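You operate a simulated robot arm through the tools that you are given. There is no shell and no other tool. Be economical: measure what you need, move in short steps, check, and stop when the job is done.

The job below is to be done with a simulated two-armed robot. You get a single attempt, and the scene is never put back.

TASK
Carry the tray to the warming plate, then load its teal tin into the oven.
Fine: tray across the middle of the plate; the brown tin stays in it; upper shelf, pushed in, door closed and latched.

The check looks at the end state, three seconds after you hand in, the way a careful person would. Anything else that was tipped, shoved, dropped, spilled or broken makes it a failure.

THE ROBOT
Two 7-joint arms with two-finger parallel grippers on one trunk, on a base that drives. Base frame: it is fixed to the floor where the robot stands at the start and does not move with it; the origin is under the middle of the robot, x ahead of it, y to its left, z up. Lengths are in mm, angles in degrees, forces in N, time in s.
The left shoulder is at the start at [60, 143, 935], the right one opposite. With the tool pointing down near the work surface each hand reaches from about 320 to 740 mm from the robot's upright axis, wherever it stands, measured 20 degrees to its own side. Places, roughly: button one [1600, -100, 900]; button three [1900, -100, 900]; button two [1800, -100, 900]; oven door [2900, -200, 1000]; oven latch [2500, -100, 1200]; top of the upper oven shelf [2700, -200, 1100]; top of the warming plate [1800, 100, 900]; upper oven shelf [2700, -100, 1100]. Payload 1.57 kg a hand.
The tool frame of a hand sits at the grasp point between the pads (the TCP): z along the fingers, y along the line on which they close. The tips reach 30 mm beyond it. The gripper opens to 110 mm. The fingers are 24 mm wide and 12 mm thick; the gripper's body (48 by 112 mm) begins 78 mm behind the TCP.
Orientation is that of the tool frame in the base frame, as a unit quaternion [x, y, z, w]. With the fingers straight down and closing along the base's y, the tool's x points along the base's -x, its y along +y and its z along -z.

THE INTERFACE
- The arms move only by the tool move_arm. It takes "left_steps", "right_steps" or both (then of equal length, played together; a hand with none holds still); each is a list that holds one entry, the list of rows, each a list of 7 numbers: the turn, a rotation vector about the tool's x, y, z in degrees, then the shift along the tool's x, y, z in cm, then the gripper command, from -1 (shut) to 1 (fully open), values between in proportion. In form: [[[wx, wy, wz, tx, ty, tz, fingers], ...]]. A call has 1 to 10 rows; each row is the pose to reach, as a shift and turn from the pose commanded when the call began, along the tool's axes at that moment. A row lasts 0.2 s, in which the tool goes at most 50 mm and 8.6 degrees; a call with a longer step from one row to the next is refused whole, and so is a gripper value outside its range. Where a pose cannot be reached the arm comes as near as it can. A force on the tool above 40 N (or 10 N above the force at the start of the call, whichever is more), or a blocked arm, ends the call early, and 0.2 s more pass. Each finger travels about 45 mm/s and halts on what it meets, pressing with about 35 N; the grip force reading is that of the motor and also rises with nothing between the fingers. The clock runs only during rows and for 0.2 s after the last one: add rows that repeat a pose to give the fingers time. It gives the time, the measured TCP pose, the force on the tool (base axes), the opening and the grip force at its end, in the units of the frame above (readings bear some noise), with the torque about the TCP (base axes, N m) and any sound that the robot's microphone picked up.
- Cameras (640 x 400 px; columns grow to the right, rows downward): "scene" is now at [42, 19.6, 1539.2]; the picture's right is [0.27, -0.96, 0.00], its down [-0.77, -0.21, -0.60] and it looks along [0.58, 0.16, -0.80] (base axes); focal length 250 px, centre (320, 200). "left" rides on the left gripper at [70, -16, -141] in its tool frame; the picture's right is [0.23, 0.97, 0.00], its down [-0.85, 0.20, -0.48] and it looks along [-0.47, 0.11, 0.88] (tool axes); focal length 222 px, centre (320, 200). "right" rides on the right gripper at [70, 16, -141] in its tool frame; the picture's right is [-0.23, 0.97, 0.00], its down [-0.86, -0.20, -0.48] and it looks along [-0.47, -0.11, 0.88] (tool axes); focal length 222 px, centre (320, 200). There is no depth. A picture from a camera that has moved, and an enlarged one, comes with that camera's place and axes in the base frame and with its lens.
- snapshot(camera): a new picture of that camera. No time passes.
- lift_body(by): slides the trunk up (or, below 0, down) by that many mm; the arms and the scene camera ride with it, the base frame stays. It gives what a move gives, with no picture.
- roll_base(legs): drives the robot by 1 to 6 legs, each [ahead, left, turn to the left] in mm, mm and degrees, along the robot's own axes; the way and the turn of a leg run together, so that a leg with both is an arc; at most 1500 mm and 180 degrees a leg. The arms and the cameras ride along, it lands a little off, and it stops where it bumps. It gives what a move gives.
- turn_head(pan, tilt): turns the head with the scene camera to pan (to the left, within 86 degrees either way) and tilt (down, from -29 to 69), counted from straight ahead of the robot. It gives what a move gives.
- inspect(camera, box): a new picture of the part [left, top, right, bottom] of that camera's present view, enlarged. No time passes.
- close_job(): hands the job in; it is judged then, once.

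Work in short steps. Places have to be worked out from the pictures, the camera data and where the tool is seen: move nearer, look again, correct. Check each grasp and each placing, and mend what went wrong. You have 120 turns and 88 pictures in all, those below and enlarged ones among them. Open the grippers and draw the arms clear of the work before you hand the job in, unless the task says otherwise; then end with one line.

The tools are called after ">>>" as name(argument=value, ...) on one line, values as JSON. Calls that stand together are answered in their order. move_arm: Moves the arms, as the interface text tells. Its arguments: {"type":"object","properties":{"left_steps":{"type":"array"},"right_steps":{"type":"array"}},"required":[]} The other tools are called the same way: lift_body (by) slides the trunk up or down; roll_base (legs) drives the base; turn_head (pan, tilt) turns the head that bears the scene camera; snapshot (camera) takes a picture; inspect (camera, box) takes an enlarged picture of a part of a camera's view; close_job () hands the job in.

At the start:

```text
time_s: 0.0
left_eef_pos: [464.3, 372.6, 1108.0]
left_tcp_rot: [0.0, 1.0, -0.001, 0.001]
left_force: [0.2, 0.4, 0.2]
left_torque: [0.03, -0.02, 0.03]
left_grip_width: 109.8
left_finger_force: 0.0
right_eef_pos: [445.7, -116.9, 1051.2]
right_tcp_rot: [0.0, 1.0, 0.0, 0.0]
right_force: [-0.5, 0.7, 0.1]
right_torque: [-0.01, 0.03, 0.04]
right_grip_width: 110.3
right_finger_force: 0.1
trunk travel left (down, up): [-534.0, 56.0]
robot x, y, heading: [-0.8, -0.0, 0.0]
head pan, tilt: [15.6, 53.2]
```

scene: 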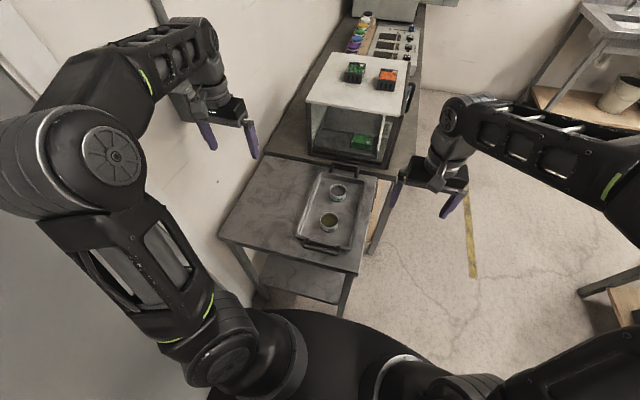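
right: 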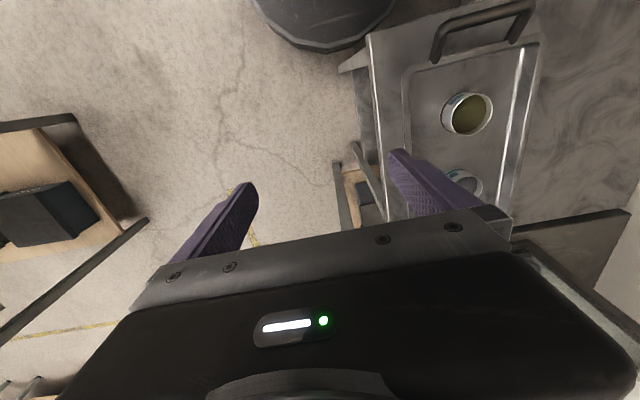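
left: 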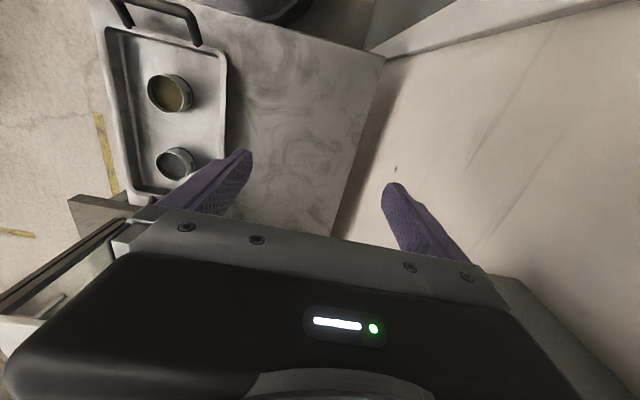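

I'll look at the tray and the far area more closely first.

>>> inspect(camera="scene", box=[220, 150, 400, 270])

>>> turn_head(pan=0, tilt=20)

>>> snapshot(camera="scene")

```text
3.33 times, centred on (310, 210) of scene
camera zoom: at [42.0, 19.6, 1539.2], right [0.27, -0.96, 0.0], down [-0.77, -0.21, -0.6], along [0.58, 0.16, -0.8], focal length 834 px, centre (353, 167)
```

zoom: 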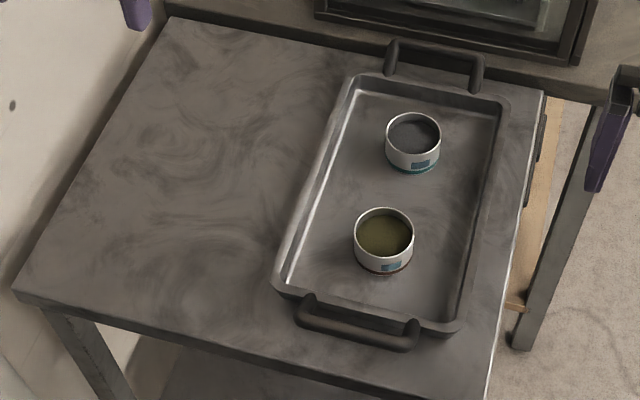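

```text
time_s: 1.0
left_eef_pos: [463.2, 372.8, 1106.6]
left_tcp_rot: [0.001, 1.0, -0.001, 0.0]
left_force: [0.8, -0.3, 0.3]
left_torque: [0.02, 0.03, 0.0]
left_grip_width: 110.0
left_finger_force: 0.2
right_eef_pos: [445.7, -116.9, 1051.6]
right_tcp_rot: [0.001, 1.0, -0.001, 0.001]
right_force: [1.6, 0.7, -0.5]
right_torque: [0.0, 0.01, 0.01]
right_grip_width: 109.9
right_finger_force: 0.0
trunk travel left (down, up): [-534.0, 56.0]
robot x, y, heading: [-1.0, -0.5, 0.1]
head pan, tilt: [0.0, 20.0]
```

```text
83 pictures are left
camera scene: at [64.0, -0.2, 1589.0], right [0.0, -1.0, 0.0], down [-0.34, 0.0, -0.94], along [0.94, 0.0, -0.34], focal length 250 px, centre (320, 200)
```

scene: 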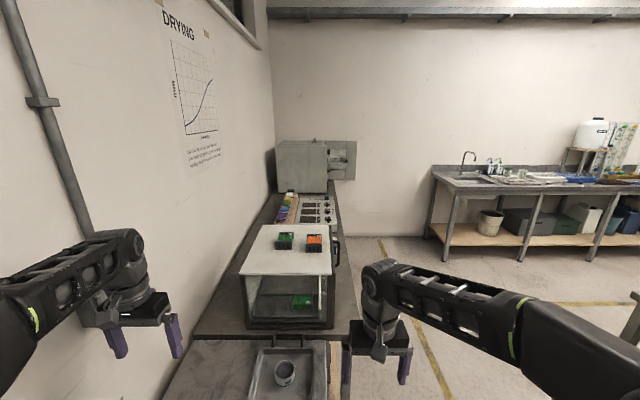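

The teal tin is the far one, brown the near one. The oven is at the far end with its front facing right; zooming in there.

>>> inspect(camera="scene", box=[220, 120, 380, 220])

>>> inspect(camera="scene", box=[180, 220, 380, 345])

```text
4.00 times, centred on (300, 170) of scene
camera zoom: at [64.0, -0.2, 1589.0], right [0.0, -1.0, 0.0], down [-0.34, 0.0, -0.94], along [0.94, 0.0, -0.34], focal length 1001 px, centre (400, 320)
```

zoom: 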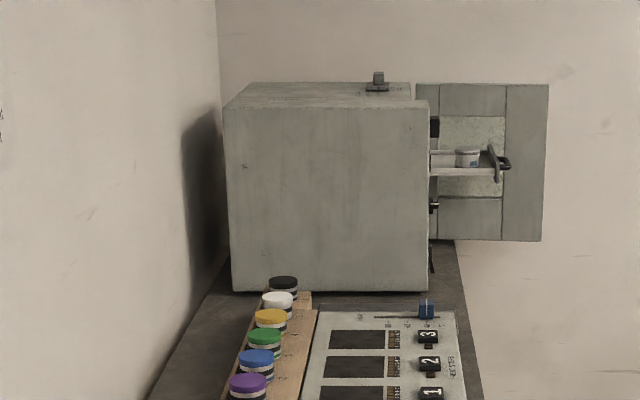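

```text
3.20 times, centred on (280, 282) of scene
camera zoom: at [64.0, -0.2, 1589.0], right [0.0, -1.0, 0.0], down [-0.34, 0.0, -0.94], along [0.94, 0.0, -0.34], focal length 801 px, centre (448, -64)
```

zoom: 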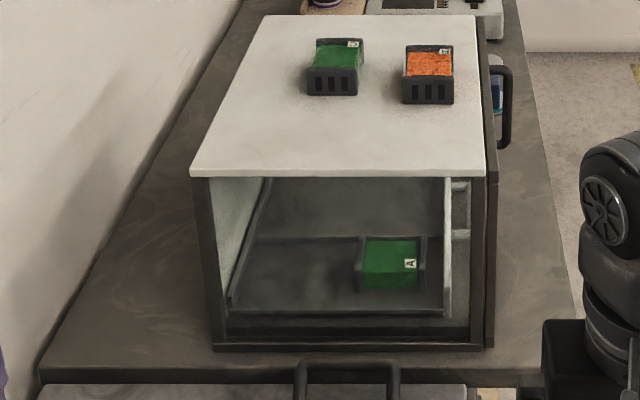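

The tray lies along x, handles near [742,110] and [368,103]. I plan to stand on the right side facing +y; check the free floor there.

>>> turn_head(pan=-55, tilt=30)

>>> snapshot(camera="scene")

```text
time_s: 2.2
left_eef_pos: [461.7, 371.6, 1108.3]
left_tcp_rot: [0.0, 1.0, -0.001, 0.0]
left_force: [-0.8, -0.2, -0.6]
left_torque: [0.02, 0.0, 0.0]
left_grip_width: 110.0
left_finger_force: 0.0
right_eef_pos: [445.6, -117.3, 1050.8]
right_tcp_rot: [-0.001, 1.0, -0.001, 0.0]
right_force: [-0.1, 1.0, 0.7]
right_torque: [-0.01, 0.0, 0.01]
right_grip_width: 109.9
right_finger_force: 0.0
trunk travel left (down, up): [-534.0, 56.0]
robot x, y, heading: [-0.2, 2.9, 0.2]
head pan, tilt: [-55.0, 30.0]
```

```text
80 pictures are left
camera scene: at [22.8, -74.3, 1573.0], right [-0.82, -0.57, 0.0], down [-0.29, 0.41, -0.87], along [0.5, -0.71, -0.5], focal length 250 px, centre (320, 200)
```

scene: 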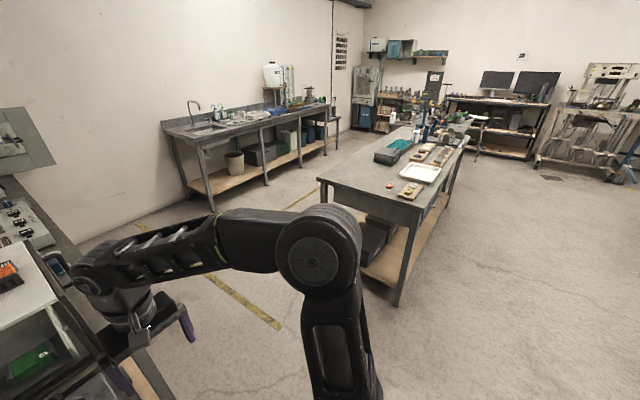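

There's a ~1200 mm wide corridor to the right of the bench. I strafe right, turn left 90° and slide to face the tray from the side.

>>> roll_base(legs=[[0, -780, 0], [0, 0, 90], [0, -555, 0]])

>>> turn_head(pan=0, tilt=45)

>>> snapshot(camera="scene")

```text
time_s: 13.1
left_eef_pos: [179.2, -334.0, 1107.4]
left_tcp_rot: [-0.703, 0.711, 0.001, 0.0]
left_force: [-0.6, 0.5, -0.2]
left_torque: [0.0, 0.03, 0.0]
left_grip_width: 109.9
left_finger_force: 0.1
right_eef_pos: [667.4, -356.8, 1051.2]
right_tcp_rot: [-0.704, 0.711, 0.0, 0.001]
right_force: [0.3, 0.1, 0.2]
right_torque: [0.0, 0.0, 0.01]
right_grip_width: 110.0
right_finger_force: 0.0
trunk travel left (down, up): [-534.0, 56.0]
robot x, y, heading: [541.8, -801.8, 89.4]
head pan, tilt: [-55.0, 30.0]
```

```text
time_s: 14.3
left_eef_pos: [177.9, -335.1, 1107.4]
left_tcp_rot: [-0.703, 0.711, -0.001, 0.0]
left_force: [-0.2, -0.3, -0.1]
left_torque: [0.01, 0.02, 0.01]
left_grip_width: 109.9
left_finger_force: 0.2
right_eef_pos: [667.7, -357.8, 1050.9]
right_tcp_rot: [-0.703, 0.711, 0.0, 0.0]
right_force: [0.9, -0.2, 0.8]
right_torque: [-0.02, -0.02, 0.01]
right_grip_width: 109.9
right_finger_force: 0.0
trunk travel left (down, up): [-534.0, 56.0]
robot x, y, heading: [545.0, -802.4, 89.4]
head pan, tilt: [0.0, 45.0]
```

```text
79 pictures are left
camera scene: at [546.8, -750.3, 1550.4], right [1.0, -0.01, 0.0], down [-0.01, -0.71, -0.71], along [0.01, 0.71, -0.71], focal length 250 px, centre (320, 200)
```

scene: 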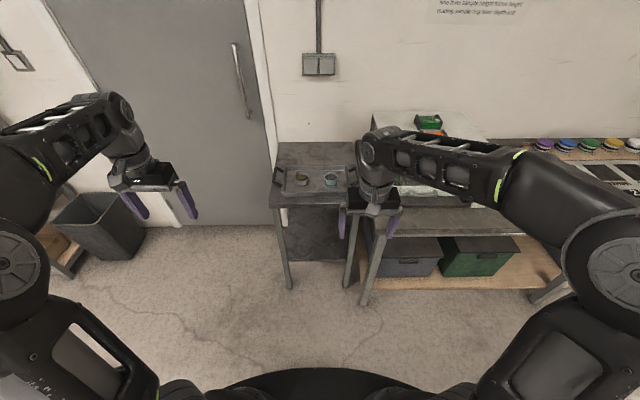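

Robot faces the tray. Cabinet begins just 60 mm past the far handle, so I shift somewhat left and move ahead, then look at handles closely.

>>> roll_base(legs=[[0, 75, 0.6], [290, 0, 0]])

>>> turn_head(pan=0, tilt=58)

>>> snapshot(camera="scene")

>>> snapshot(camera="right")

```text
time_s: 16.9
left_eef_pos: [101.0, -48.3, 1107.2]
left_tcp_rot: [-0.706, 0.708, -0.001, 0.001]
left_force: [-1.0, 0.2, -0.1]
left_torque: [-0.02, 0.01, 0.02]
left_grip_width: 110.0
left_finger_force: 0.0
right_eef_pos: [589.9, -65.6, 1050.7]
right_tcp_rot: [-0.706, 0.708, -0.001, -0.001]
right_force: [0.9, 0.7, 0.4]
right_torque: [-0.02, -0.03, -0.01]
right_grip_width: 110.0
right_finger_force: 0.1
trunk travel left (down, up): [-534.0, 56.0]
robot x, y, heading: [470.2, -511.8, 89.6]
head pan, tilt: [0.0, 45.0]
```

```text
time_s: 17.7
left_eef_pos: [100.0, -47.9, 1107.3]
left_tcp_rot: [-0.706, 0.708, -0.001, 0.001]
left_force: [0.5, 0.1, -0.1]
left_torque: [0.0, -0.01, -0.03]
left_grip_width: 109.9
left_finger_force: 0.2
right_eef_pos: [591.5, -67.1, 1050.7]
right_tcp_rot: [-0.706, 0.709, 0.0, 0.0]
right_force: [-0.2, 0.3, 0.0]
right_torque: [-0.02, 0.01, -0.03]
right_grip_width: 110.0
right_finger_force: 0.0
trunk travel left (down, up): [-534.0, 56.0]
robot x, y, heading: [471.4, -510.5, 89.9]
head pan, tilt: [0.0, 58.0]
```

```text
78 pictures are left
camera scene: at [472.4, -473.7, 1533.3], right [1.0, 0.0, 0.0], down [0.0, -0.85, -0.53], along [0.0, 0.53, -0.85], focal length 250 px, centre (320, 200)
```

scene: 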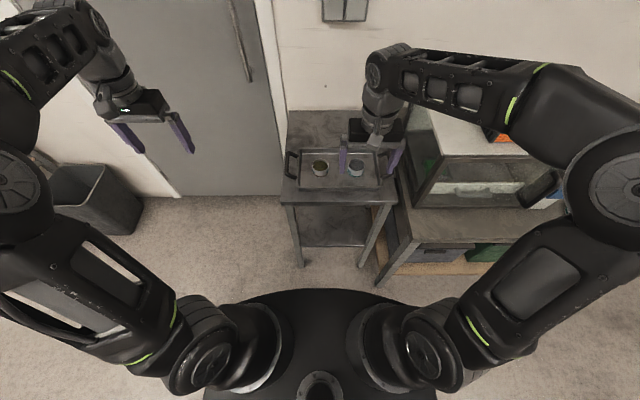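

```text
77 pictures are left
camera right: at [573.7, -135.6, 1191.4], right [-0.97, 0.23, 0.0], down [0.2, 0.85, 0.48], along [0.11, 0.47, -0.88], focal length 222 px, centre (320, 200)
```

right: 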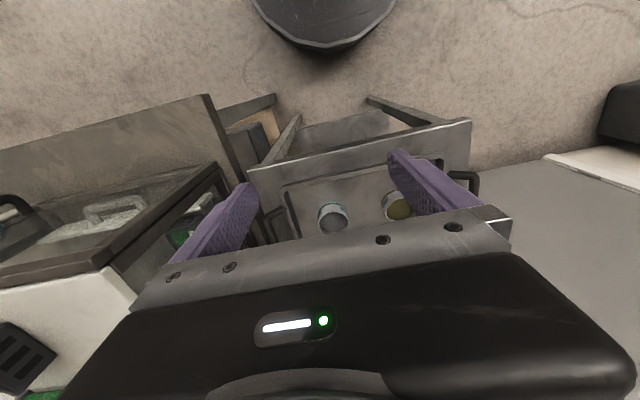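

Zooming on the tray from this side to locate the handles.

>>> inspect(camera="scene", box=[270, 120, 430, 220])

```text
4.00 times, centred on (350, 170) of scene
camera zoom: at [472.4, -473.7, 1533.3], right [1.0, 0.0, 0.0], down [0.0, -0.85, -0.53], along [0.0, 0.53, -0.85], focal length 1001 px, centre (200, 320)
```

zoom: 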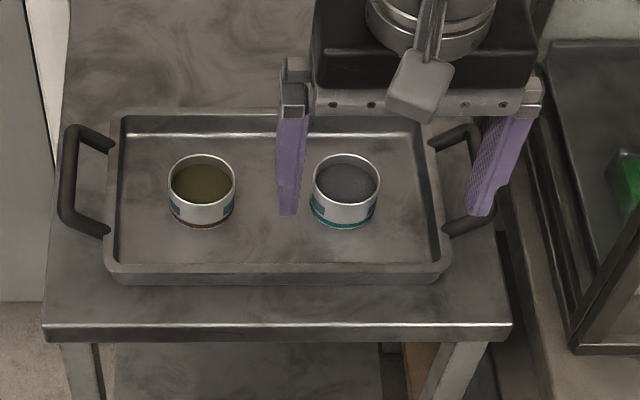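

Handles are near x≈357 and x≈717, y≈100, bar z perhaps 855. I bring both hands above them at z≈1000, fingers part-closed, to look with the hand cameras.

>>> move_arm(left_steps=[[[0, 0, 0, -1.85, -3.2, 1.3, 0.3], [0, 0, 0, -3.7, -6.4, 2.7, 0.3], [0, 0, 0, -5.55, -9.6, 4, 0.3], [0, 0, 0, -7.4, -12.8, 5.3, 0.3], [0, 0, 0, -9.25, -16, 6.7, 0.3], [0, 0, 0, -11.1, -19.3, 8, 0.3], [0, 0, 0, -12.95, -22.5, 9.4, 0.3], [0, 0, 0, -14.8, -25.7, 10.7, 0.3]]], right_steps=[[[0, 0, 0, -2.1, -1.6, 0.6, 0.3], [0, 0, 0, -4.2, -3.2, 1.3, 0.3], [0, 0, 0, -6.3, -4.7, 1.9, 0.3], [0, 0, 0, -8.4, -6.3, 2.5, 0.3], [0, 0, 0, -10.4, -7.9, 3.2, 0.3], [0, 0, 0, -12.5, -9.5, 3.8, 0.3], [0, 0, 0, -14.6, -11, 4.5, 0.3], [0, 0, 0, -16.7, -12.6, 5.1, 0.3]]])

>>> snapshot(camera="left")

>>> snapshot(camera="right")

>>> snapshot(camera="scene")

```text
time_s: 19.5
left_eef_pos: [358.4, 101.6, 1000.0]
left_tcp_rot: [-0.707, 0.707, 0.0, 0.0]
left_force: [-0.1, 0.3, -0.5]
left_torque: [-0.01, 0.03, -0.01]
left_grip_width: 71.4
left_finger_force: 0.0
right_eef_pos: [717.7, 99.9, 999.0]
right_tcp_rot: [0.707, -0.707, -0.001, 0.001]
right_force: [0.4, 0.0, 0.7]
right_torque: [0.02, -0.01, 0.02]
right_grip_width: 71.5
right_finger_force: 0.0
trunk travel left (down, up): [-534.0, 56.0]
robot x, y, heading: [473.2, -511.7, 90.0]
head pan, tilt: [0.0, 58.0]
```

```text
75 pictures are left
camera left: at [375.3, 31.8, 1141.5], right [-0.97, -0.23, 0.0], down [-0.2, 0.86, 0.48], along [-0.11, 0.47, -0.88], focal length 222 px, centre (320, 200)
```

left: 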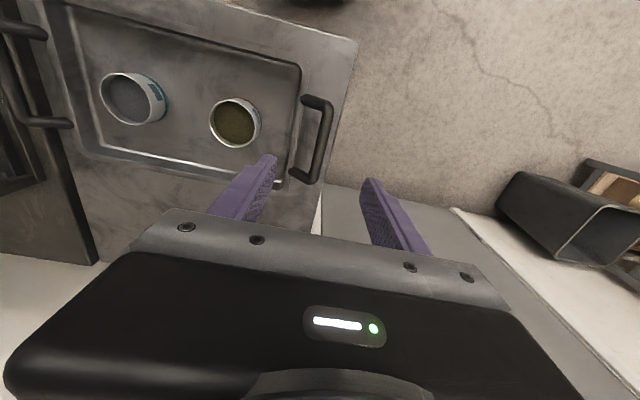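

```text
74 pictures are left
camera right: at [701.2, 31.3, 1140.2], right [-0.97, 0.23, 0.0], down [0.2, 0.85, 0.48], along [0.11, 0.47, -0.88], focal length 222 px, centre (320, 200)
```

right: 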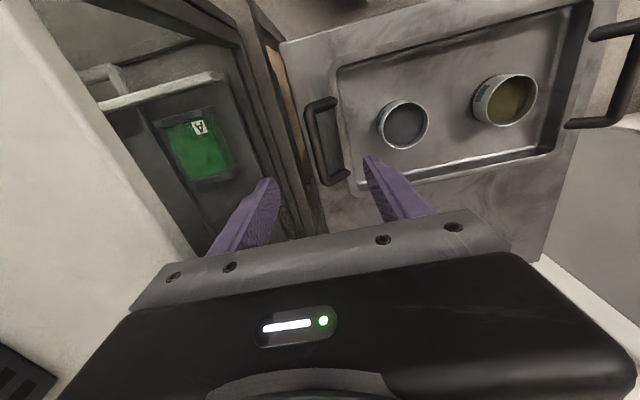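

```text
73 pictures are left
camera scene: at [473.3, -472.3, 1533.2], right [1.0, 0.0, 0.0], down [0.0, -0.85, -0.53], along [0.0, 0.53, -0.85], focal length 250 px, centre (320, 200)
```

scene: 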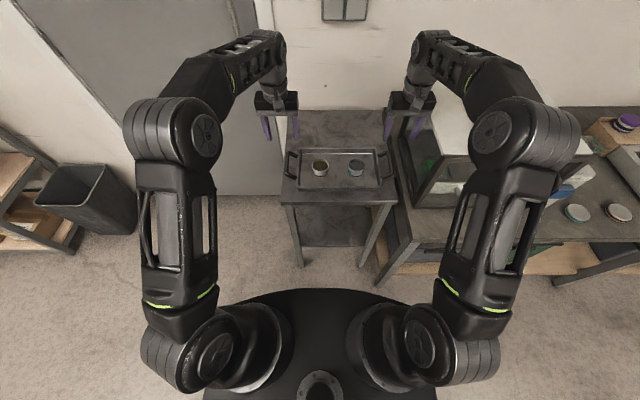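

Handle bars located at about [358.5,102] and [713.5,103]. Narrow to ~34 mm opening and descend to z≈900, then check.

>>> move_arm(left_steps=[[[0, 0, 0, 0, 0, 3.3, -0.39], [0, 0, 0, 0, 0, 6.6, -0.39], [0, 0, 0, 0, 0, 10, -0.39], [0, 0, 0, 0, 0, 10, -0.39]]], right_steps=[[[0, 0, 0, 0, 0.2, 3.3, -0.39], [0, 0, 0, -0.1, 0.4, 6.6, -0.39], [0, 0, 0, -0.2, 0.4, 10, -0.39], [0, 0, 0, -0.2, 0.4, 10, -0.39]]])

>>> inspect(camera="scene", box=[240, 100, 440, 225])

>>> snapshot(camera="left")

>>> snapshot(camera="right")

```text
time_s: 20.5
left_eef_pos: [357.7, 97.4, 902.0]
left_tcp_rot: [-0.707, 0.707, 0.0, 0.001]
left_force: [0.0, 0.1, -0.2]
left_torque: [0.0, -0.01, -0.01]
left_grip_width: 33.5
left_finger_force: 0.0
right_eef_pos: [712.2, 101.4, 901.8]
right_tcp_rot: [-0.706, 0.708, 0.0, 0.0]
right_force: [0.0, 0.8, 0.5]
right_torque: [0.0, 0.0, 0.01]
right_grip_width: 33.4
right_finger_force: 0.0
trunk travel left (down, up): [-534.0, 56.0]
robot x, y, heading: [468.2, -508.2, 89.5]
head pan, tilt: [0.0, 58.0]
```

```text
3.20 times, centred on (340, 162) of scene
camera zoom: at [472.5, -474.3, 1533.3], right [1.0, 0.0, 0.0], down [0.0, -0.85, -0.53], along [0.0, 0.53, -0.85], focal length 801 px, centre (256, 320)
```

zoom: 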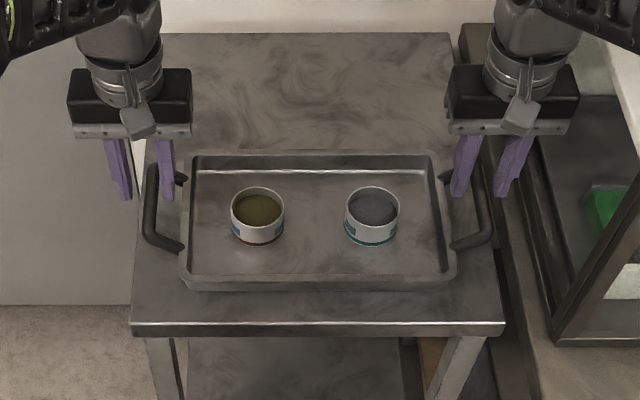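

```text
71 pictures are left
camera left: at [373.2, 28.2, 1042.5], right [-0.97, -0.23, 0.0], down [-0.2, 0.85, 0.48], along [-0.11, 0.47, -0.88], focal length 222 px, centre (320, 200)
```

left: 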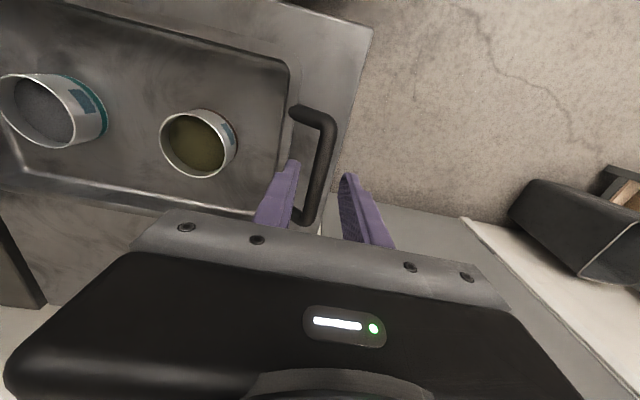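

```text
70 pictures are left
camera right: at [696.1, 33.0, 1042.3], right [-0.97, 0.23, 0.0], down [0.2, 0.85, 0.48], along [0.11, 0.47, -0.88], focal length 222 px, centre (320, 200)
```

right: 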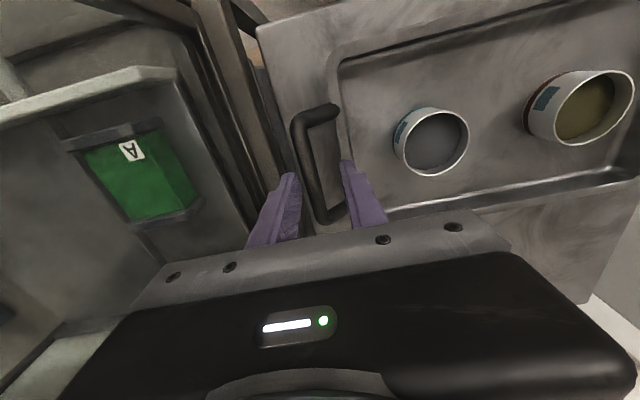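

Left hand looks centred; the right bar seems ~8 mm further out (+x). Zoom on right camera to measure.

>>> inspect(camera="right", box=[240, 90, 400, 240])

>>> inspect(camera="left", box=[240, 90, 400, 240])

```text
2.67 times, centred on (320, 165) of right
camera zoom: at [696.1, 33.0, 1042.3], right [-0.97, 0.23, 0.0], down [0.2, 0.85, 0.48], along [0.11, 0.47, -0.88], focal length 592 px, centre (320, 293)
```

zoom: 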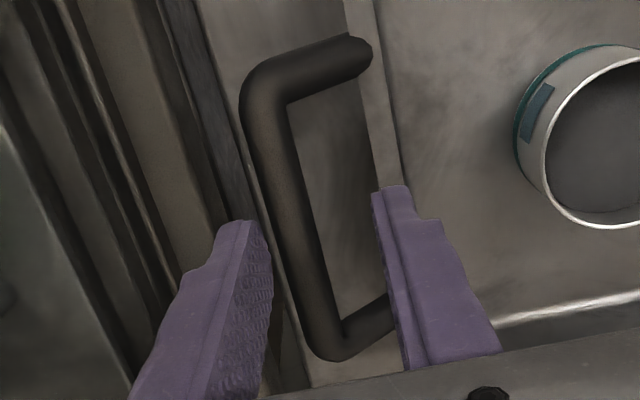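

```text
2.67 times, centred on (320, 165) of left
camera zoom: at [373.2, 28.2, 1042.5], right [-0.97, -0.23, 0.0], down [-0.2, 0.85, 0.48], along [-0.11, 0.47, -0.88], focal length 592 px, centre (320, 293)
```

zoom: 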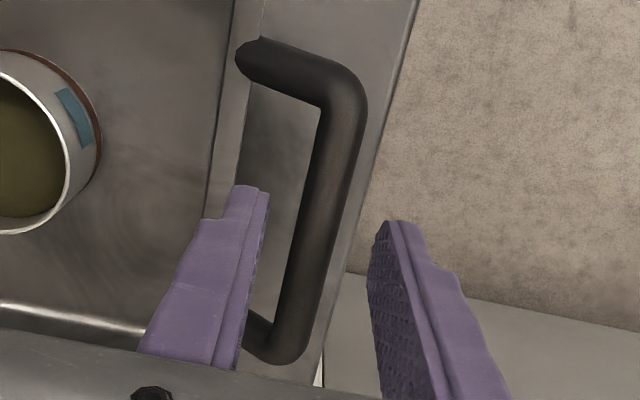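

Bars now fixed at left [356,106], right [723,107], z≈847. Adjust laterally with 28 mm opening, then go down.

>>> move_arm(left_steps=[[[0, 0, 0, -0.86, 0.17, 0, -0.49], [0, 0, 0, -0.86, 0.17, 0, -0.49], [0, 0, 0, -0.86, 0.17, 2, -0.49], [0, 0, 0, -0.86, 0.17, 3.5, -0.49], [0, 0, 0, -0.86, 0.17, 5, -0.49], [0, 0, 0, -0.86, 0.17, 5, -0.49]]], right_steps=[[[0, 0, 0, -0.55, -1.08, 0, -0.49], [0, 0, 0, -0.55, -1.08, 0, -0.49], [0, 0, 0, -0.55, -1.08, 2, -0.49], [0, 0, 0, -0.55, -1.08, 3.5, -0.49], [0, 0, 0, -0.55, -1.08, 5, -0.49], [0, 0, 0, -0.55, -1.08, 5, -0.49]]])

>>> inspect(camera="right", box=[240, 90, 400, 240])

>>> inspect(camera="left", box=[240, 90, 400, 240])

```text
time_s: 21.9
left_eef_pos: [356.6, 106.6, 850.8]
left_tcp_rot: [-0.707, 0.707, 0.001, 0.002]
left_force: [0.8, 0.7, -0.1]
left_torque: [0.02, 0.03, 0.03]
left_grip_width: 28.0
left_finger_force: 0.1
right_eef_pos: [722.2, 106.4, 851.1]
right_tcp_rot: [-0.707, 0.708, 0.0, 0.0]
right_force: [0.4, 0.1, 0.4]
right_torque: [0.0, 0.0, 0.01]
right_grip_width: 28.1
right_finger_force: 0.1
trunk travel left (down, up): [-534.0, 56.0]
robot x, y, heading: [473.6, -513.0, 90.1]
head pan, tilt: [0.0, 58.0]
```

```text
2.67 times, centred on (320, 165) of right
camera zoom: at [706.6, 37.8, 991.4], right [-0.97, 0.23, 0.0], down [0.2, 0.85, 0.48], along [0.11, 0.47, -0.88], focal length 592 px, centre (320, 293)
```

zoom: 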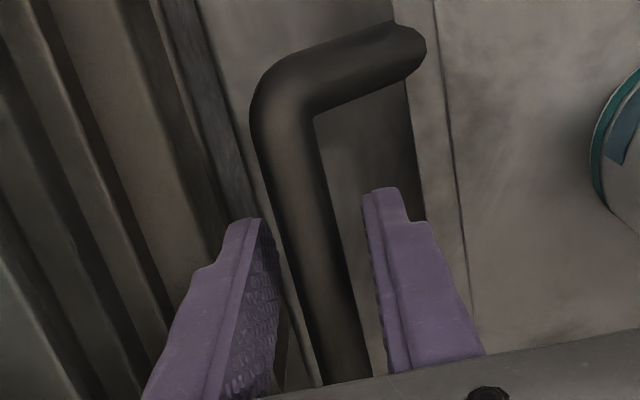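

```text
2.67 times, centred on (320, 165) of left
camera zoom: at [372.6, 35.8, 992.6], right [-0.97, -0.23, 0.0], down [-0.2, 0.85, 0.48], along [-0.11, 0.47, -0.88], focal length 592 px, centre (320, 293)
```

zoom: 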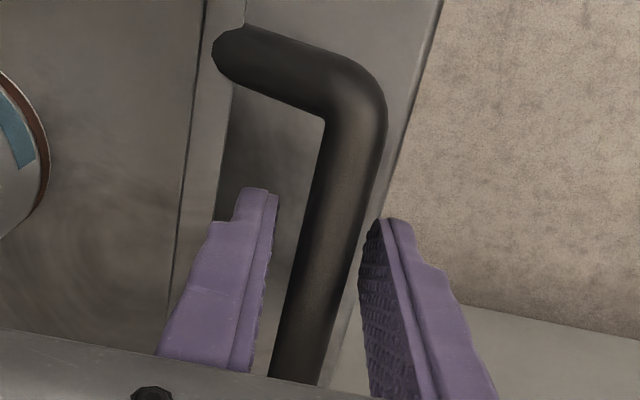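

Both bars lie between the fingers. Close both grippers.

>>> move_arm(left_steps=[[[0, 0, 0, 0, 0, 0, -1], [0, 0, 0, 0, 0, 0, -1], [0, 0, 0, 0, 0, 0, -1]]], right_steps=[[[0, 0, 0, 0, 0, 0, -1], [0, 0, 0, 0, 0, 0, -1], [0, 0, 0, 0, 0, 0, -1]]])

>>> inspect(camera="scene", box=[240, 100, 440, 225])

```text
time_s: 22.7
left_eef_pos: [357.7, 105.2, 851.3]
left_tcp_rot: [-0.706, 0.709, -0.001, 0.0]
left_force: [4.9, -0.4, 0.3]
left_torque: [0.09, 0.0, -0.27]
left_grip_width: 14.7
left_finger_force: 30.7
right_eef_pos: [723.2, 106.6, 851.5]
right_tcp_rot: [-0.707, 0.708, 0.001, 0.0]
right_force: [-4.8, -0.2, 0.6]
right_torque: [0.29, -0.01, 0.61]
right_grip_width: 14.7
right_finger_force: 30.7
trunk travel left (down, up): [-534.0, 56.0]
robot x, y, heading: [474.3, -511.9, 89.8]
head pan, tilt: [0.0, 58.0]
```

```text
3.20 times, centred on (340, 162) of scene
camera zoom: at [472.6, -473.4, 1533.2], right [1.0, 0.0, 0.0], down [0.0, -0.85, -0.53], along [0.0, 0.53, -0.85], focal length 801 px, centre (256, 320)
```

zoom: 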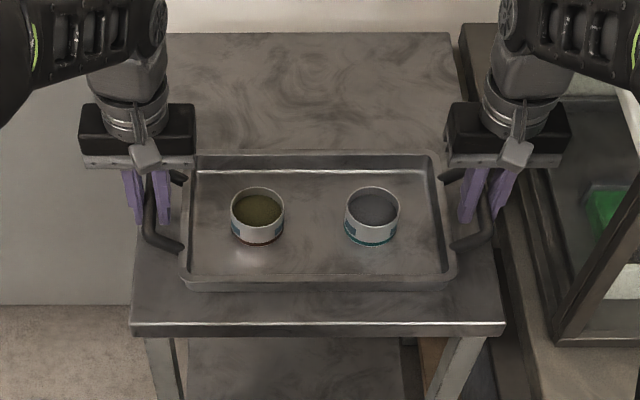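

Both handles gripped (14.7 mm). Lift together by 60 mm in small steps.

>>> move_arm(left_steps=[[[0, 0, 0, 0, 0, -0.5, -1], [0, 0, 0, 0, 0, -1.5, -1], [0, 0, 0, 0, 0, -2.5, -1], [0, 0, 0, 0, 0, -3.5, -1], [0, 0, 0, 0, 0, -4.5, -1], [0, 0, 0, 0, 0, -5.5, -1], [0, 0, 0, 0, 0, -6, -1]]], right_steps=[[[0, 0, 0, 0, 0, -0.5, -1], [0, 0, 0, 0, 0, -1.5, -1], [0, 0, 0, 0, 0, -2.5, -1], [0, 0, 0, 0, 0, -3.5, -1], [0, 0, 0, 0, 0, -4.5, -1], [0, 0, 0, 0, 0, -5.5, -1], [0, 0, 0, 0, 0, -6, -1]]])

>>> snapshot(camera="scene")

```text
time_s: 24.3
left_eef_pos: [357.1, 107.7, 910.6]
left_tcp_rot: [-0.706, 0.708, -0.001, 0.0]
left_force: [8.4, -0.4, -3.5]
left_torque: [0.1, -0.27, -0.54]
left_grip_width: 14.6
left_finger_force: 30.9
right_eef_pos: [721.8, 107.6, 908.8]
right_tcp_rot: [-0.707, 0.707, 0.001, -0.001]
right_force: [-8.6, 0.8, -3.3]
right_torque: [-0.09, 0.21, 0.21]
right_grip_width: 14.6
right_finger_force: 30.7
trunk travel left (down, up): [-534.0, 56.0]
robot x, y, heading: [474.4, -510.3, 89.7]
head pan, tilt: [0.0, 58.0]
```

```text
64 pictures are left
camera scene: at [472.6, -473.1, 1533.2], right [1.0, 0.0, 0.0], down [0.0, -0.85, -0.53], along [0.0, 0.53, -0.85], focal length 250 px, centre (320, 200)
```

scene: 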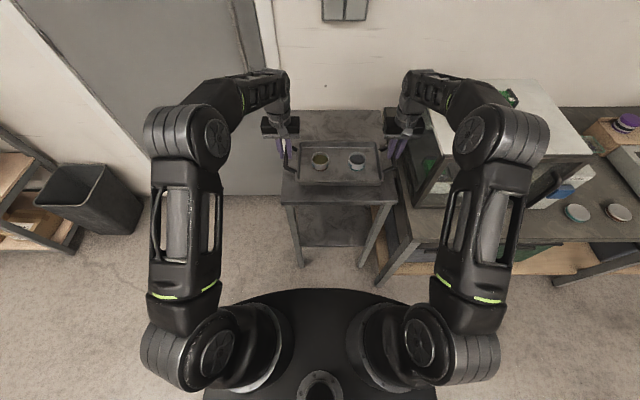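

Tray lifted level. Raise another 80 mm, then back off and slide along the bench, stopping short of the plate.

>>> move_arm(left_steps=[[[0, 0, 0, 0, 0, -1, -1], [0, 0, 0, 0, 0, -2.5, -1], [0, 0, 0, 0, 0, -4, -1], [0, 0, 0, 0, 0, -5.5, -1], [0, 0, 0, 0, 0, -7, -1], [0, 0, 0, 0, 0, -8, -1]]], right_steps=[[[0, 0, 0, 0, 0, -1, -1], [0, 0, 0, 0, 0, -2.5, -1], [0, 0, 0, 0, 0, -4, -1], [0, 0, 0, 0, 0, -5.5, -1], [0, 0, 0, 0, 0, -7, -1], [0, 0, 0, 0, 0, -8, -1]]])

>>> roll_base(legs=[[-360, 0, 0]])

>>> roll_base(legs=[[0, -1180, 0]])

>>> turn_head(pan=0, tilt=45)

>>> snapshot(camera="scene")

```text
time_s: 25.7
left_eef_pos: [357.4, 107.0, 991.5]
left_tcp_rot: [-0.706, 0.708, -0.001, 0.002]
left_force: [18.2, -0.7, -3.5]
left_torque: [0.01, -0.55, -0.56]
left_grip_width: 14.7
left_finger_force: 31.3
right_eef_pos: [722.6, 106.9, 990.5]
right_tcp_rot: [0.707, -0.707, 0.0, 0.0]
right_force: [-18.4, 1.1, -2.8]
right_torque: [0.03, 0.48, 0.16]
right_grip_width: 14.7
right_finger_force: 30.6
trunk travel left (down, up): [-534.0, 56.0]
robot x, y, heading: [475.6, -512.1, 89.8]
head pan, tilt: [0.0, 58.0]
```

```text
time_s: 28.0
left_eef_pos: [355.1, -257.3, 991.5]
left_tcp_rot: [-0.707, 0.707, -0.001, 0.001]
left_force: [20.4, -1.0, -4.2]
left_torque: [0.05, -0.57, -0.58]
left_grip_width: 14.6
left_finger_force: 30.8
right_eef_pos: [720.1, -256.8, 990.7]
right_tcp_rot: [0.708, -0.706, -0.001, 0.0]
right_force: [-19.6, 0.4, -3.0]
right_torque: [-0.07, 0.57, 0.26]
right_grip_width: 14.5
right_finger_force: 30.9
trunk travel left (down, up): [-534.0, 56.0]
robot x, y, heading: [472.9, -873.6, 90.3]
head pan, tilt: [0.0, 58.0]
```

```text
time_s: 33.9
left_eef_pos: [1518.0, -257.2, 990.1]
left_tcp_rot: [-0.706, 0.708, -0.001, 0.001]
left_force: [2.1, -0.8, -3.9]
left_torque: [-0.06, -0.04, -0.49]
left_grip_width: 14.4
left_finger_force: 30.6
right_eef_pos: [1883.6, -257.4, 990.1]
right_tcp_rot: [-0.706, 0.708, 0.001, -0.002]
right_force: [-1.6, 0.8, -3.8]
right_torque: [-0.01, 0.05, 0.25]
right_grip_width: 14.5
right_finger_force: 30.5
trunk travel left (down, up): [-534.0, 56.0]
robot x, y, heading: [1632.3, -877.8, 89.7]
head pan, tilt: [0.0, 58.0]
```

```text
time_s: 34.7
left_eef_pos: [1517.4, -258.5, 990.2]
left_tcp_rot: [-0.706, 0.709, -0.001, 0.002]
left_force: [0.7, -0.7, -3.9]
left_torque: [0.09, -0.01, -0.57]
left_grip_width: 14.6
left_finger_force: 30.8
right_eef_pos: [1883.3, -259.1, 990.1]
right_tcp_rot: [-0.706, 0.708, 0.001, -0.001]
right_force: [-0.5, 1.6, -3.6]
right_torque: [-0.13, -0.02, 0.24]
right_grip_width: 14.5
right_finger_force: 30.5
trunk travel left (down, up): [-534.0, 56.0]
robot x, y, heading: [1629.9, -875.1, 89.9]
head pan, tilt: [0.0, 45.0]
```

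```text
63 pictures are left
camera scene: at [1632.8, -825.8, 1550.3], right [1.0, 0.0, 0.0], down [0.0, -0.71, -0.71], along [0.0, 0.71, -0.71], focal length 250 px, centre (320, 200)
```

scene: 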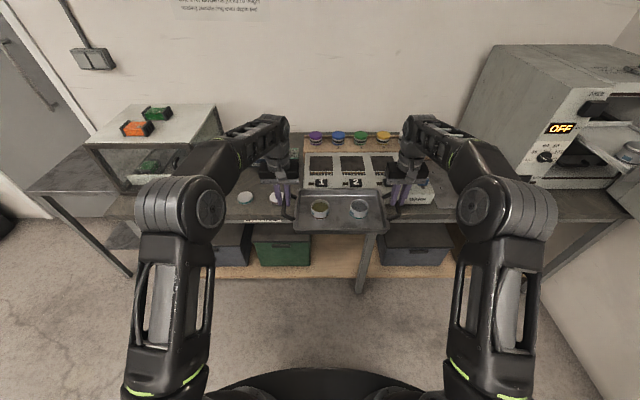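

Zoom in on the plate region behind the tray.

>>> inspect(camera="scene", box=[230, 110, 450, 240])

>>> inspect(camera="scene", box=[460, 30, 640, 220])

```text
2.91 times, centred on (340, 175) of scene
camera zoom: at [1632.8, -825.8, 1550.3], right [1.0, 0.0, 0.0], down [0.0, -0.71, -0.71], along [0.0, 0.71, -0.71], focal length 728 px, centre (262, 273)
```

zoom: 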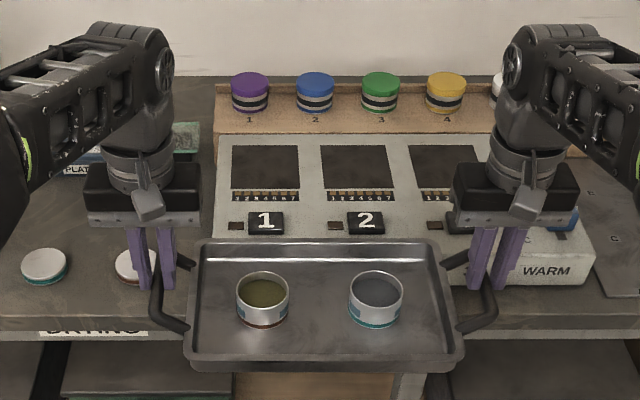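

```text
2.11 times, centred on (550, 125) of scene
camera zoom: at [1632.8, -825.8, 1550.3], right [1.0, 0.0, 0.0], down [0.0, -0.71, -0.71], along [0.0, 0.71, -0.71], focal length 527 px, centre (-164, 358)
```

zoom: 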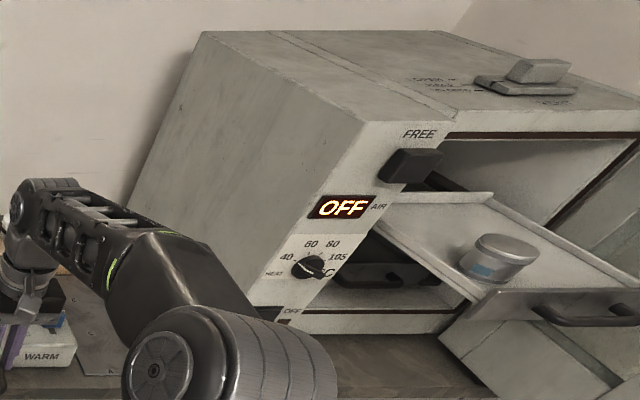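

I need an unobstructed view of the plate. Turn the robot left 55° in the free corridor and pan the head back toward the bench.

>>> roll_base(legs=[[0, -150, 0], [0, 0, 55]])

>>> turn_head(pan=-62, tilt=38)

>>> snapshot(camera="scene")

```text
time_s: 38.6
left_eef_pos: [1211.4, -623.7, 991.1]
left_tcp_rot: [0.956, -0.295, 0.001, -0.001]
left_force: [-0.3, -0.4, -3.6]
left_torque: [0.02, -0.06, -0.58]
left_grip_width: 14.6
left_finger_force: 30.6
right_eef_pos: [1417.1, -322.9, 990.0]
right_tcp_rot: [0.955, -0.295, 0.0, 0.002]
right_force: [-1.2, 0.9, -3.7]
right_torque: [0.0, -0.03, 0.23]
right_grip_width: 14.5
right_finger_force: 29.9
trunk travel left (down, up): [-534.0, 56.0]
robot x, y, heading: [1792.1, -877.3, 145.3]
head pan, tilt: [0.0, 45.0]
```

```text
time_s: 39.9
left_eef_pos: [1211.1, -624.3, 989.5]
left_tcp_rot: [0.955, -0.296, 0.0, -0.002]
left_force: [-0.9, 0.4, -2.9]
left_torque: [-0.01, -0.03, -0.5]
left_grip_width: 14.4
left_finger_force: 30.8
right_eef_pos: [1415.9, -321.4, 989.6]
right_tcp_rot: [0.956, -0.295, -0.001, 0.002]
right_force: [-0.8, 0.4, -3.7]
right_torque: [0.01, 0.0, 0.23]
right_grip_width: 14.9
right_finger_force: 30.4
trunk travel left (down, up): [-534.0, 56.0]
robot x, y, heading: [1786.9, -876.9, 145.5]
head pan, tilt: [-62.0, 38.0]
```

```text
60 pictures are left
camera scene: at [1821.8, -809.1, 1560.6], right [0.99, -0.11, 0.0], down [-0.07, -0.61, -0.79], along [0.09, 0.78, -0.62], focal length 250 px, centre (320, 200)
```

scene: 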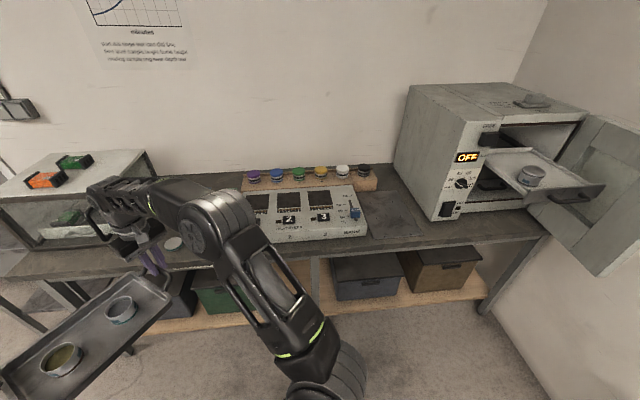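

Good view. Zoom in on the plate and on the oven.

>>> inspect(camera="scene", box=[220, 150, 400, 250])

>>> inspect(camera="scene", box=[390, 70, 640, 260])

```text
3.56 times, centred on (310, 200) of scene
camera zoom: at [1821.8, -809.1, 1560.6], right [0.99, -0.11, 0.0], down [-0.07, -0.61, -0.79], along [0.09, 0.78, -0.62], focal length 890 px, centre (356, 200)
```

zoom: 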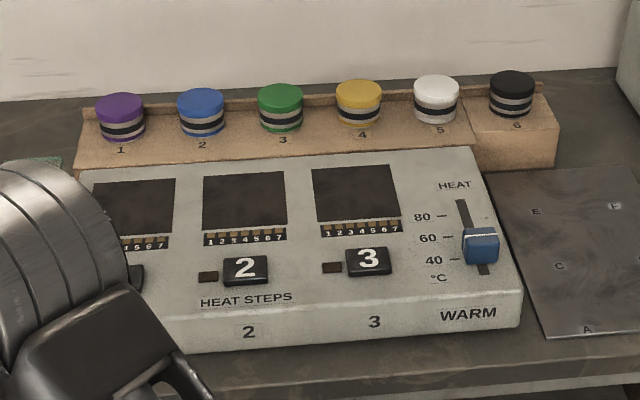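

```text
2.11 times, centred on (515, 165) of scene
camera zoom: at [1821.8, -809.1, 1560.6], right [0.99, -0.11, 0.0], down [-0.07, -0.61, -0.79], along [0.09, 0.78, -0.62], focal length 527 px, centre (-90, 274)
```

zoom: 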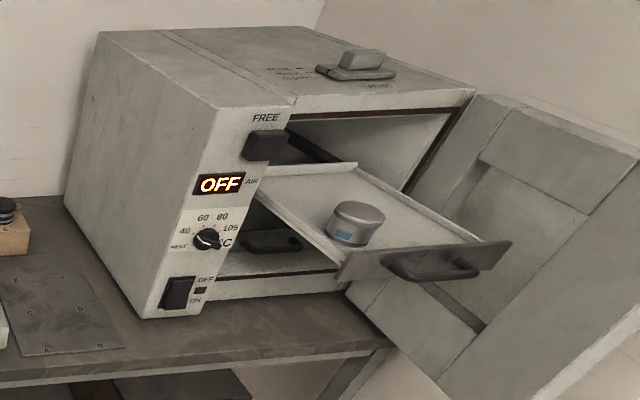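

The warming plate is the panel with three dark zones; the clear area between buttons and jar rack (~190 mm deep) fits the tray (~182 mm), middle about [1780,66]. Turn back and approach.

>>> roll_base(legs=[[0, 0, -55.5]])

>>> turn_head(pan=0, tilt=50)

```text
time_s: 42.8
left_eef_pos: [1675.8, -258.1, 989.5]
left_tcp_rot: [-0.704, 0.71, -0.002, 0.001]
left_force: [-0.7, -1.8, -4.5]
left_torque: [-0.05, 0.03, -0.49]
left_grip_width: 14.4
left_finger_force: 30.9
right_eef_pos: [2040.9, -260.0, 988.8]
right_tcp_rot: [-0.705, 0.709, 0.0, -0.003]
right_force: [0.2, 0.4, -3.1]
right_torque: [0.0, 0.0, 0.23]
right_grip_width: 14.4
right_finger_force: 30.9
trunk travel left (down, up): [-534.0, 56.0]
robot x, y, heading: [1788.4, -877.5, 89.9]
head pan, tilt: [-62.0, 38.0]
```

```text
time_s: 44.1
left_eef_pos: [1675.3, -257.1, 990.5]
left_tcp_rot: [-0.704, 0.71, -0.002, 0.001]
left_force: [0.1, -1.0, -4.0]
left_torque: [-0.02, -0.04, -0.49]
left_grip_width: 14.5
left_finger_force: 30.9
right_eef_pos: [2040.5, -259.2, 989.0]
right_tcp_rot: [-0.706, 0.708, 0.0, -0.002]
right_force: [0.4, 0.2, -4.2]
right_torque: [-0.01, 0.01, 0.22]
right_grip_width: 14.4
right_finger_force: 30.9
trunk travel left (down, up): [-534.0, 56.0]
robot x, y, heading: [1789.7, -880.1, 89.6]
head pan, tilt: [0.0, 50.0]
```

Hands' middle is at x≈1858. Shift left 78 mm and advance 200 mm, then look.

>>> roll_base(legs=[[0, 78, 0.2], [210, 0, 0]])

>>> snapshot(camera="scene")

>>> inspect(camera="scene", box=[240, 90, 440, 215])

```text
time_s: 46.4
left_eef_pos: [1595.5, -47.2, 989.7]
left_tcp_rot: [-0.706, 0.708, -0.002, 0.001]
left_force: [0.8, -1.1, -4.0]
left_torque: [-0.06, -0.01, -0.52]
left_grip_width: 14.5
left_finger_force: 30.3
right_eef_pos: [1961.0, -49.5, 989.4]
right_tcp_rot: [-0.707, 0.707, 0.0, -0.001]
right_force: [0.0, 0.5, -5.0]
right_torque: [0.03, 0.05, 0.24]
right_grip_width: 14.7
right_finger_force: 30.3
trunk travel left (down, up): [-534.0, 56.0]
robot x, y, heading: [1707.7, -667.9, 90.0]
head pan, tilt: [0.0, 50.0]
```

```text
57 pictures are left
camera scene: at [1710.5, -620.2, 1543.3], right [1.0, 0.0, 0.0], down [0.0, -0.77, -0.64], along [0.0, 0.64, -0.77], focal length 250 px, centre (320, 200)
```

scene: 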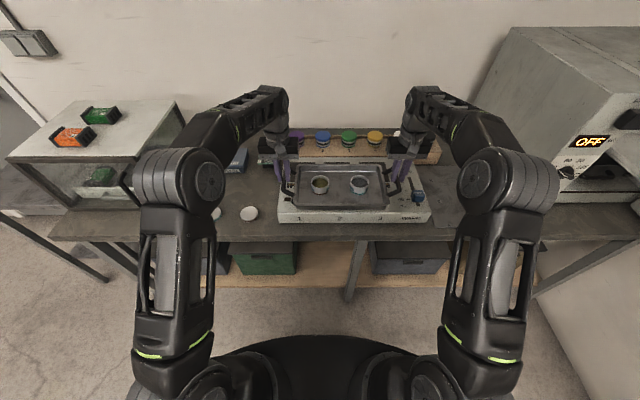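

```text
3.20 times, centred on (340, 152) of scene
camera zoom: at [1710.5, -620.2, 1543.3], right [1.0, 0.0, 0.0], down [0.0, -0.77, -0.64], along [0.0, 0.64, -0.77], focal length 801 px, centre (256, 352)
```

zoom: 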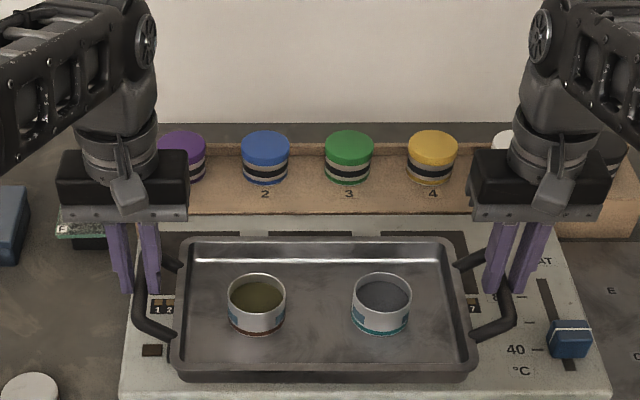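

Tray aligned in x within a few mm. Advance 100 mm more, then look down from steeper tilt.

>>> roll_base(legs=[[100, 0, 0]])

>>> inspect(camera="scene", box=[240, 90, 440, 215])

```text
time_s: 47.5
left_eef_pos: [1598.2, 52.0, 989.0]
left_tcp_rot: [-0.705, 0.709, -0.002, 0.001]
left_force: [0.1, -0.6, -4.4]
left_torque: [-0.05, 0.0, -0.52]
left_grip_width: 14.5
left_finger_force: 30.6
right_eef_pos: [1962.0, 51.7, 988.0]
right_tcp_rot: [-0.706, 0.708, 0.0, -0.002]
right_force: [0.3, 2.0, -3.8]
right_torque: [-0.04, 0.01, 0.25]
right_grip_width: 14.5
right_finger_force: 30.4
trunk travel left (down, up): [-534.0, 56.0]
robot x, y, heading: [1710.3, -568.3, 89.7]
head pan, tilt: [0.0, 50.0]
```

```text
3.20 times, centred on (340, 152) of scene
camera zoom: at [1711.0, -519.1, 1543.3], right [1.0, 0.0, 0.0], down [0.0, -0.77, -0.64], along [0.0, 0.64, -0.77], focal length 801 px, centre (256, 352)
```

zoom: 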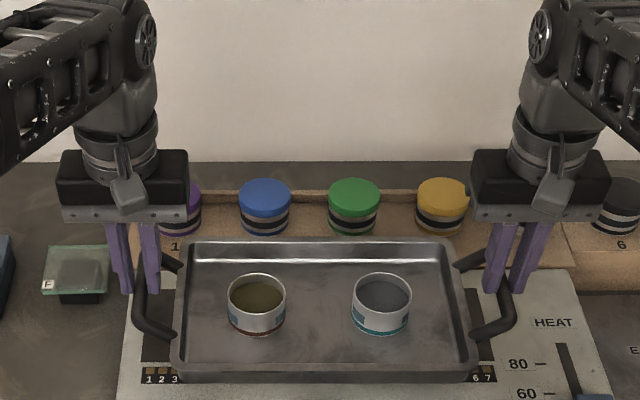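

Centred in x over the zones. Move forward 18 mm and lower 30 mm, then check gap to the jar rack.

>>> move_arm(left_steps=[[[0, 0, 0, -0.9, 0, 0, -1], [0, 0, 0, -1.8, 0, 0, -1], [0, 0, 0, -1.8, 0, 1, -1], [0, 0, 0, -1.8, 0, 2, -1], [0, 0, 0, -1.8, 0, 3, -1]]], right_steps=[[[0, 0, 0, -0.9, 0, 0, -1], [0, 0, 0, -1.8, 0, 0, -1], [0, 0, 0, -1.8, 0, 1, -1], [0, 0, 0, -1.8, 0, 2, -1], [0, 0, 0, -1.8, 0, 3, -1]]])

>>> turn_head(pan=-8, tilt=58)

>>> inspect(camera="scene", box=[200, 60, 420, 200])

```text
time_s: 48.7
left_eef_pos: [1597.1, 69.7, 960.0]
left_tcp_rot: [-0.705, 0.709, -0.002, 0.001]
left_force: [-1.9, -1.5, -3.5]
left_torque: [-0.14, 0.05, -0.56]
left_grip_width: 14.6
left_finger_force: 30.5
right_eef_pos: [1962.2, 68.7, 959.2]
right_tcp_rot: [-0.706, 0.708, 0.0, -0.002]
right_force: [2.8, 1.6, -3.1]
right_torque: [0.1, -0.03, 0.19]
right_grip_width: 14.6
right_finger_force: 30.7
trunk travel left (down, up): [-534.0, 56.0]
robot x, y, heading: [1704.3, -570.1, 89.8]
head pan, tilt: [0.0, 50.0]
```

```text
time_s: 49.4
left_eef_pos: [1596.5, 70.1, 960.5]
left_tcp_rot: [-0.705, 0.709, -0.002, 0.001]
left_force: [-1.9, -0.8, -3.8]
left_torque: [-0.21, 0.08, -0.54]
left_grip_width: 14.6
left_finger_force: 31.3
right_eef_pos: [1963.1, 67.4, 959.3]
right_tcp_rot: [-0.706, 0.708, 0.0, -0.002]
right_force: [2.9, 1.9, -3.3]
right_torque: [0.22, -0.04, 0.18]
right_grip_width: 14.5
right_finger_force: 31.2
trunk travel left (down, up): [-534.0, 56.0]
robot x, y, heading: [1712.3, -563.5, 89.8]
head pan, tilt: [-8.0, 58.0]
```

```text
2.86 times, centred on (310, 130) of scene
camera zoom: at [1720.5, -529.7, 1533.3], right [0.99, -0.14, 0.0], down [-0.12, -0.84, -0.53], along [0.08, 0.52, -0.85], focal length 715 px, centre (349, 400)
```

zoom: 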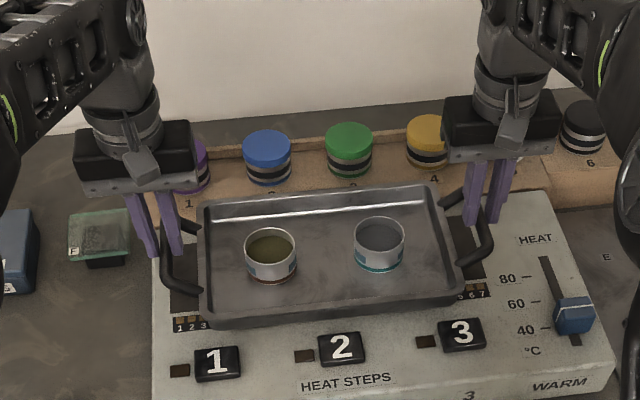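

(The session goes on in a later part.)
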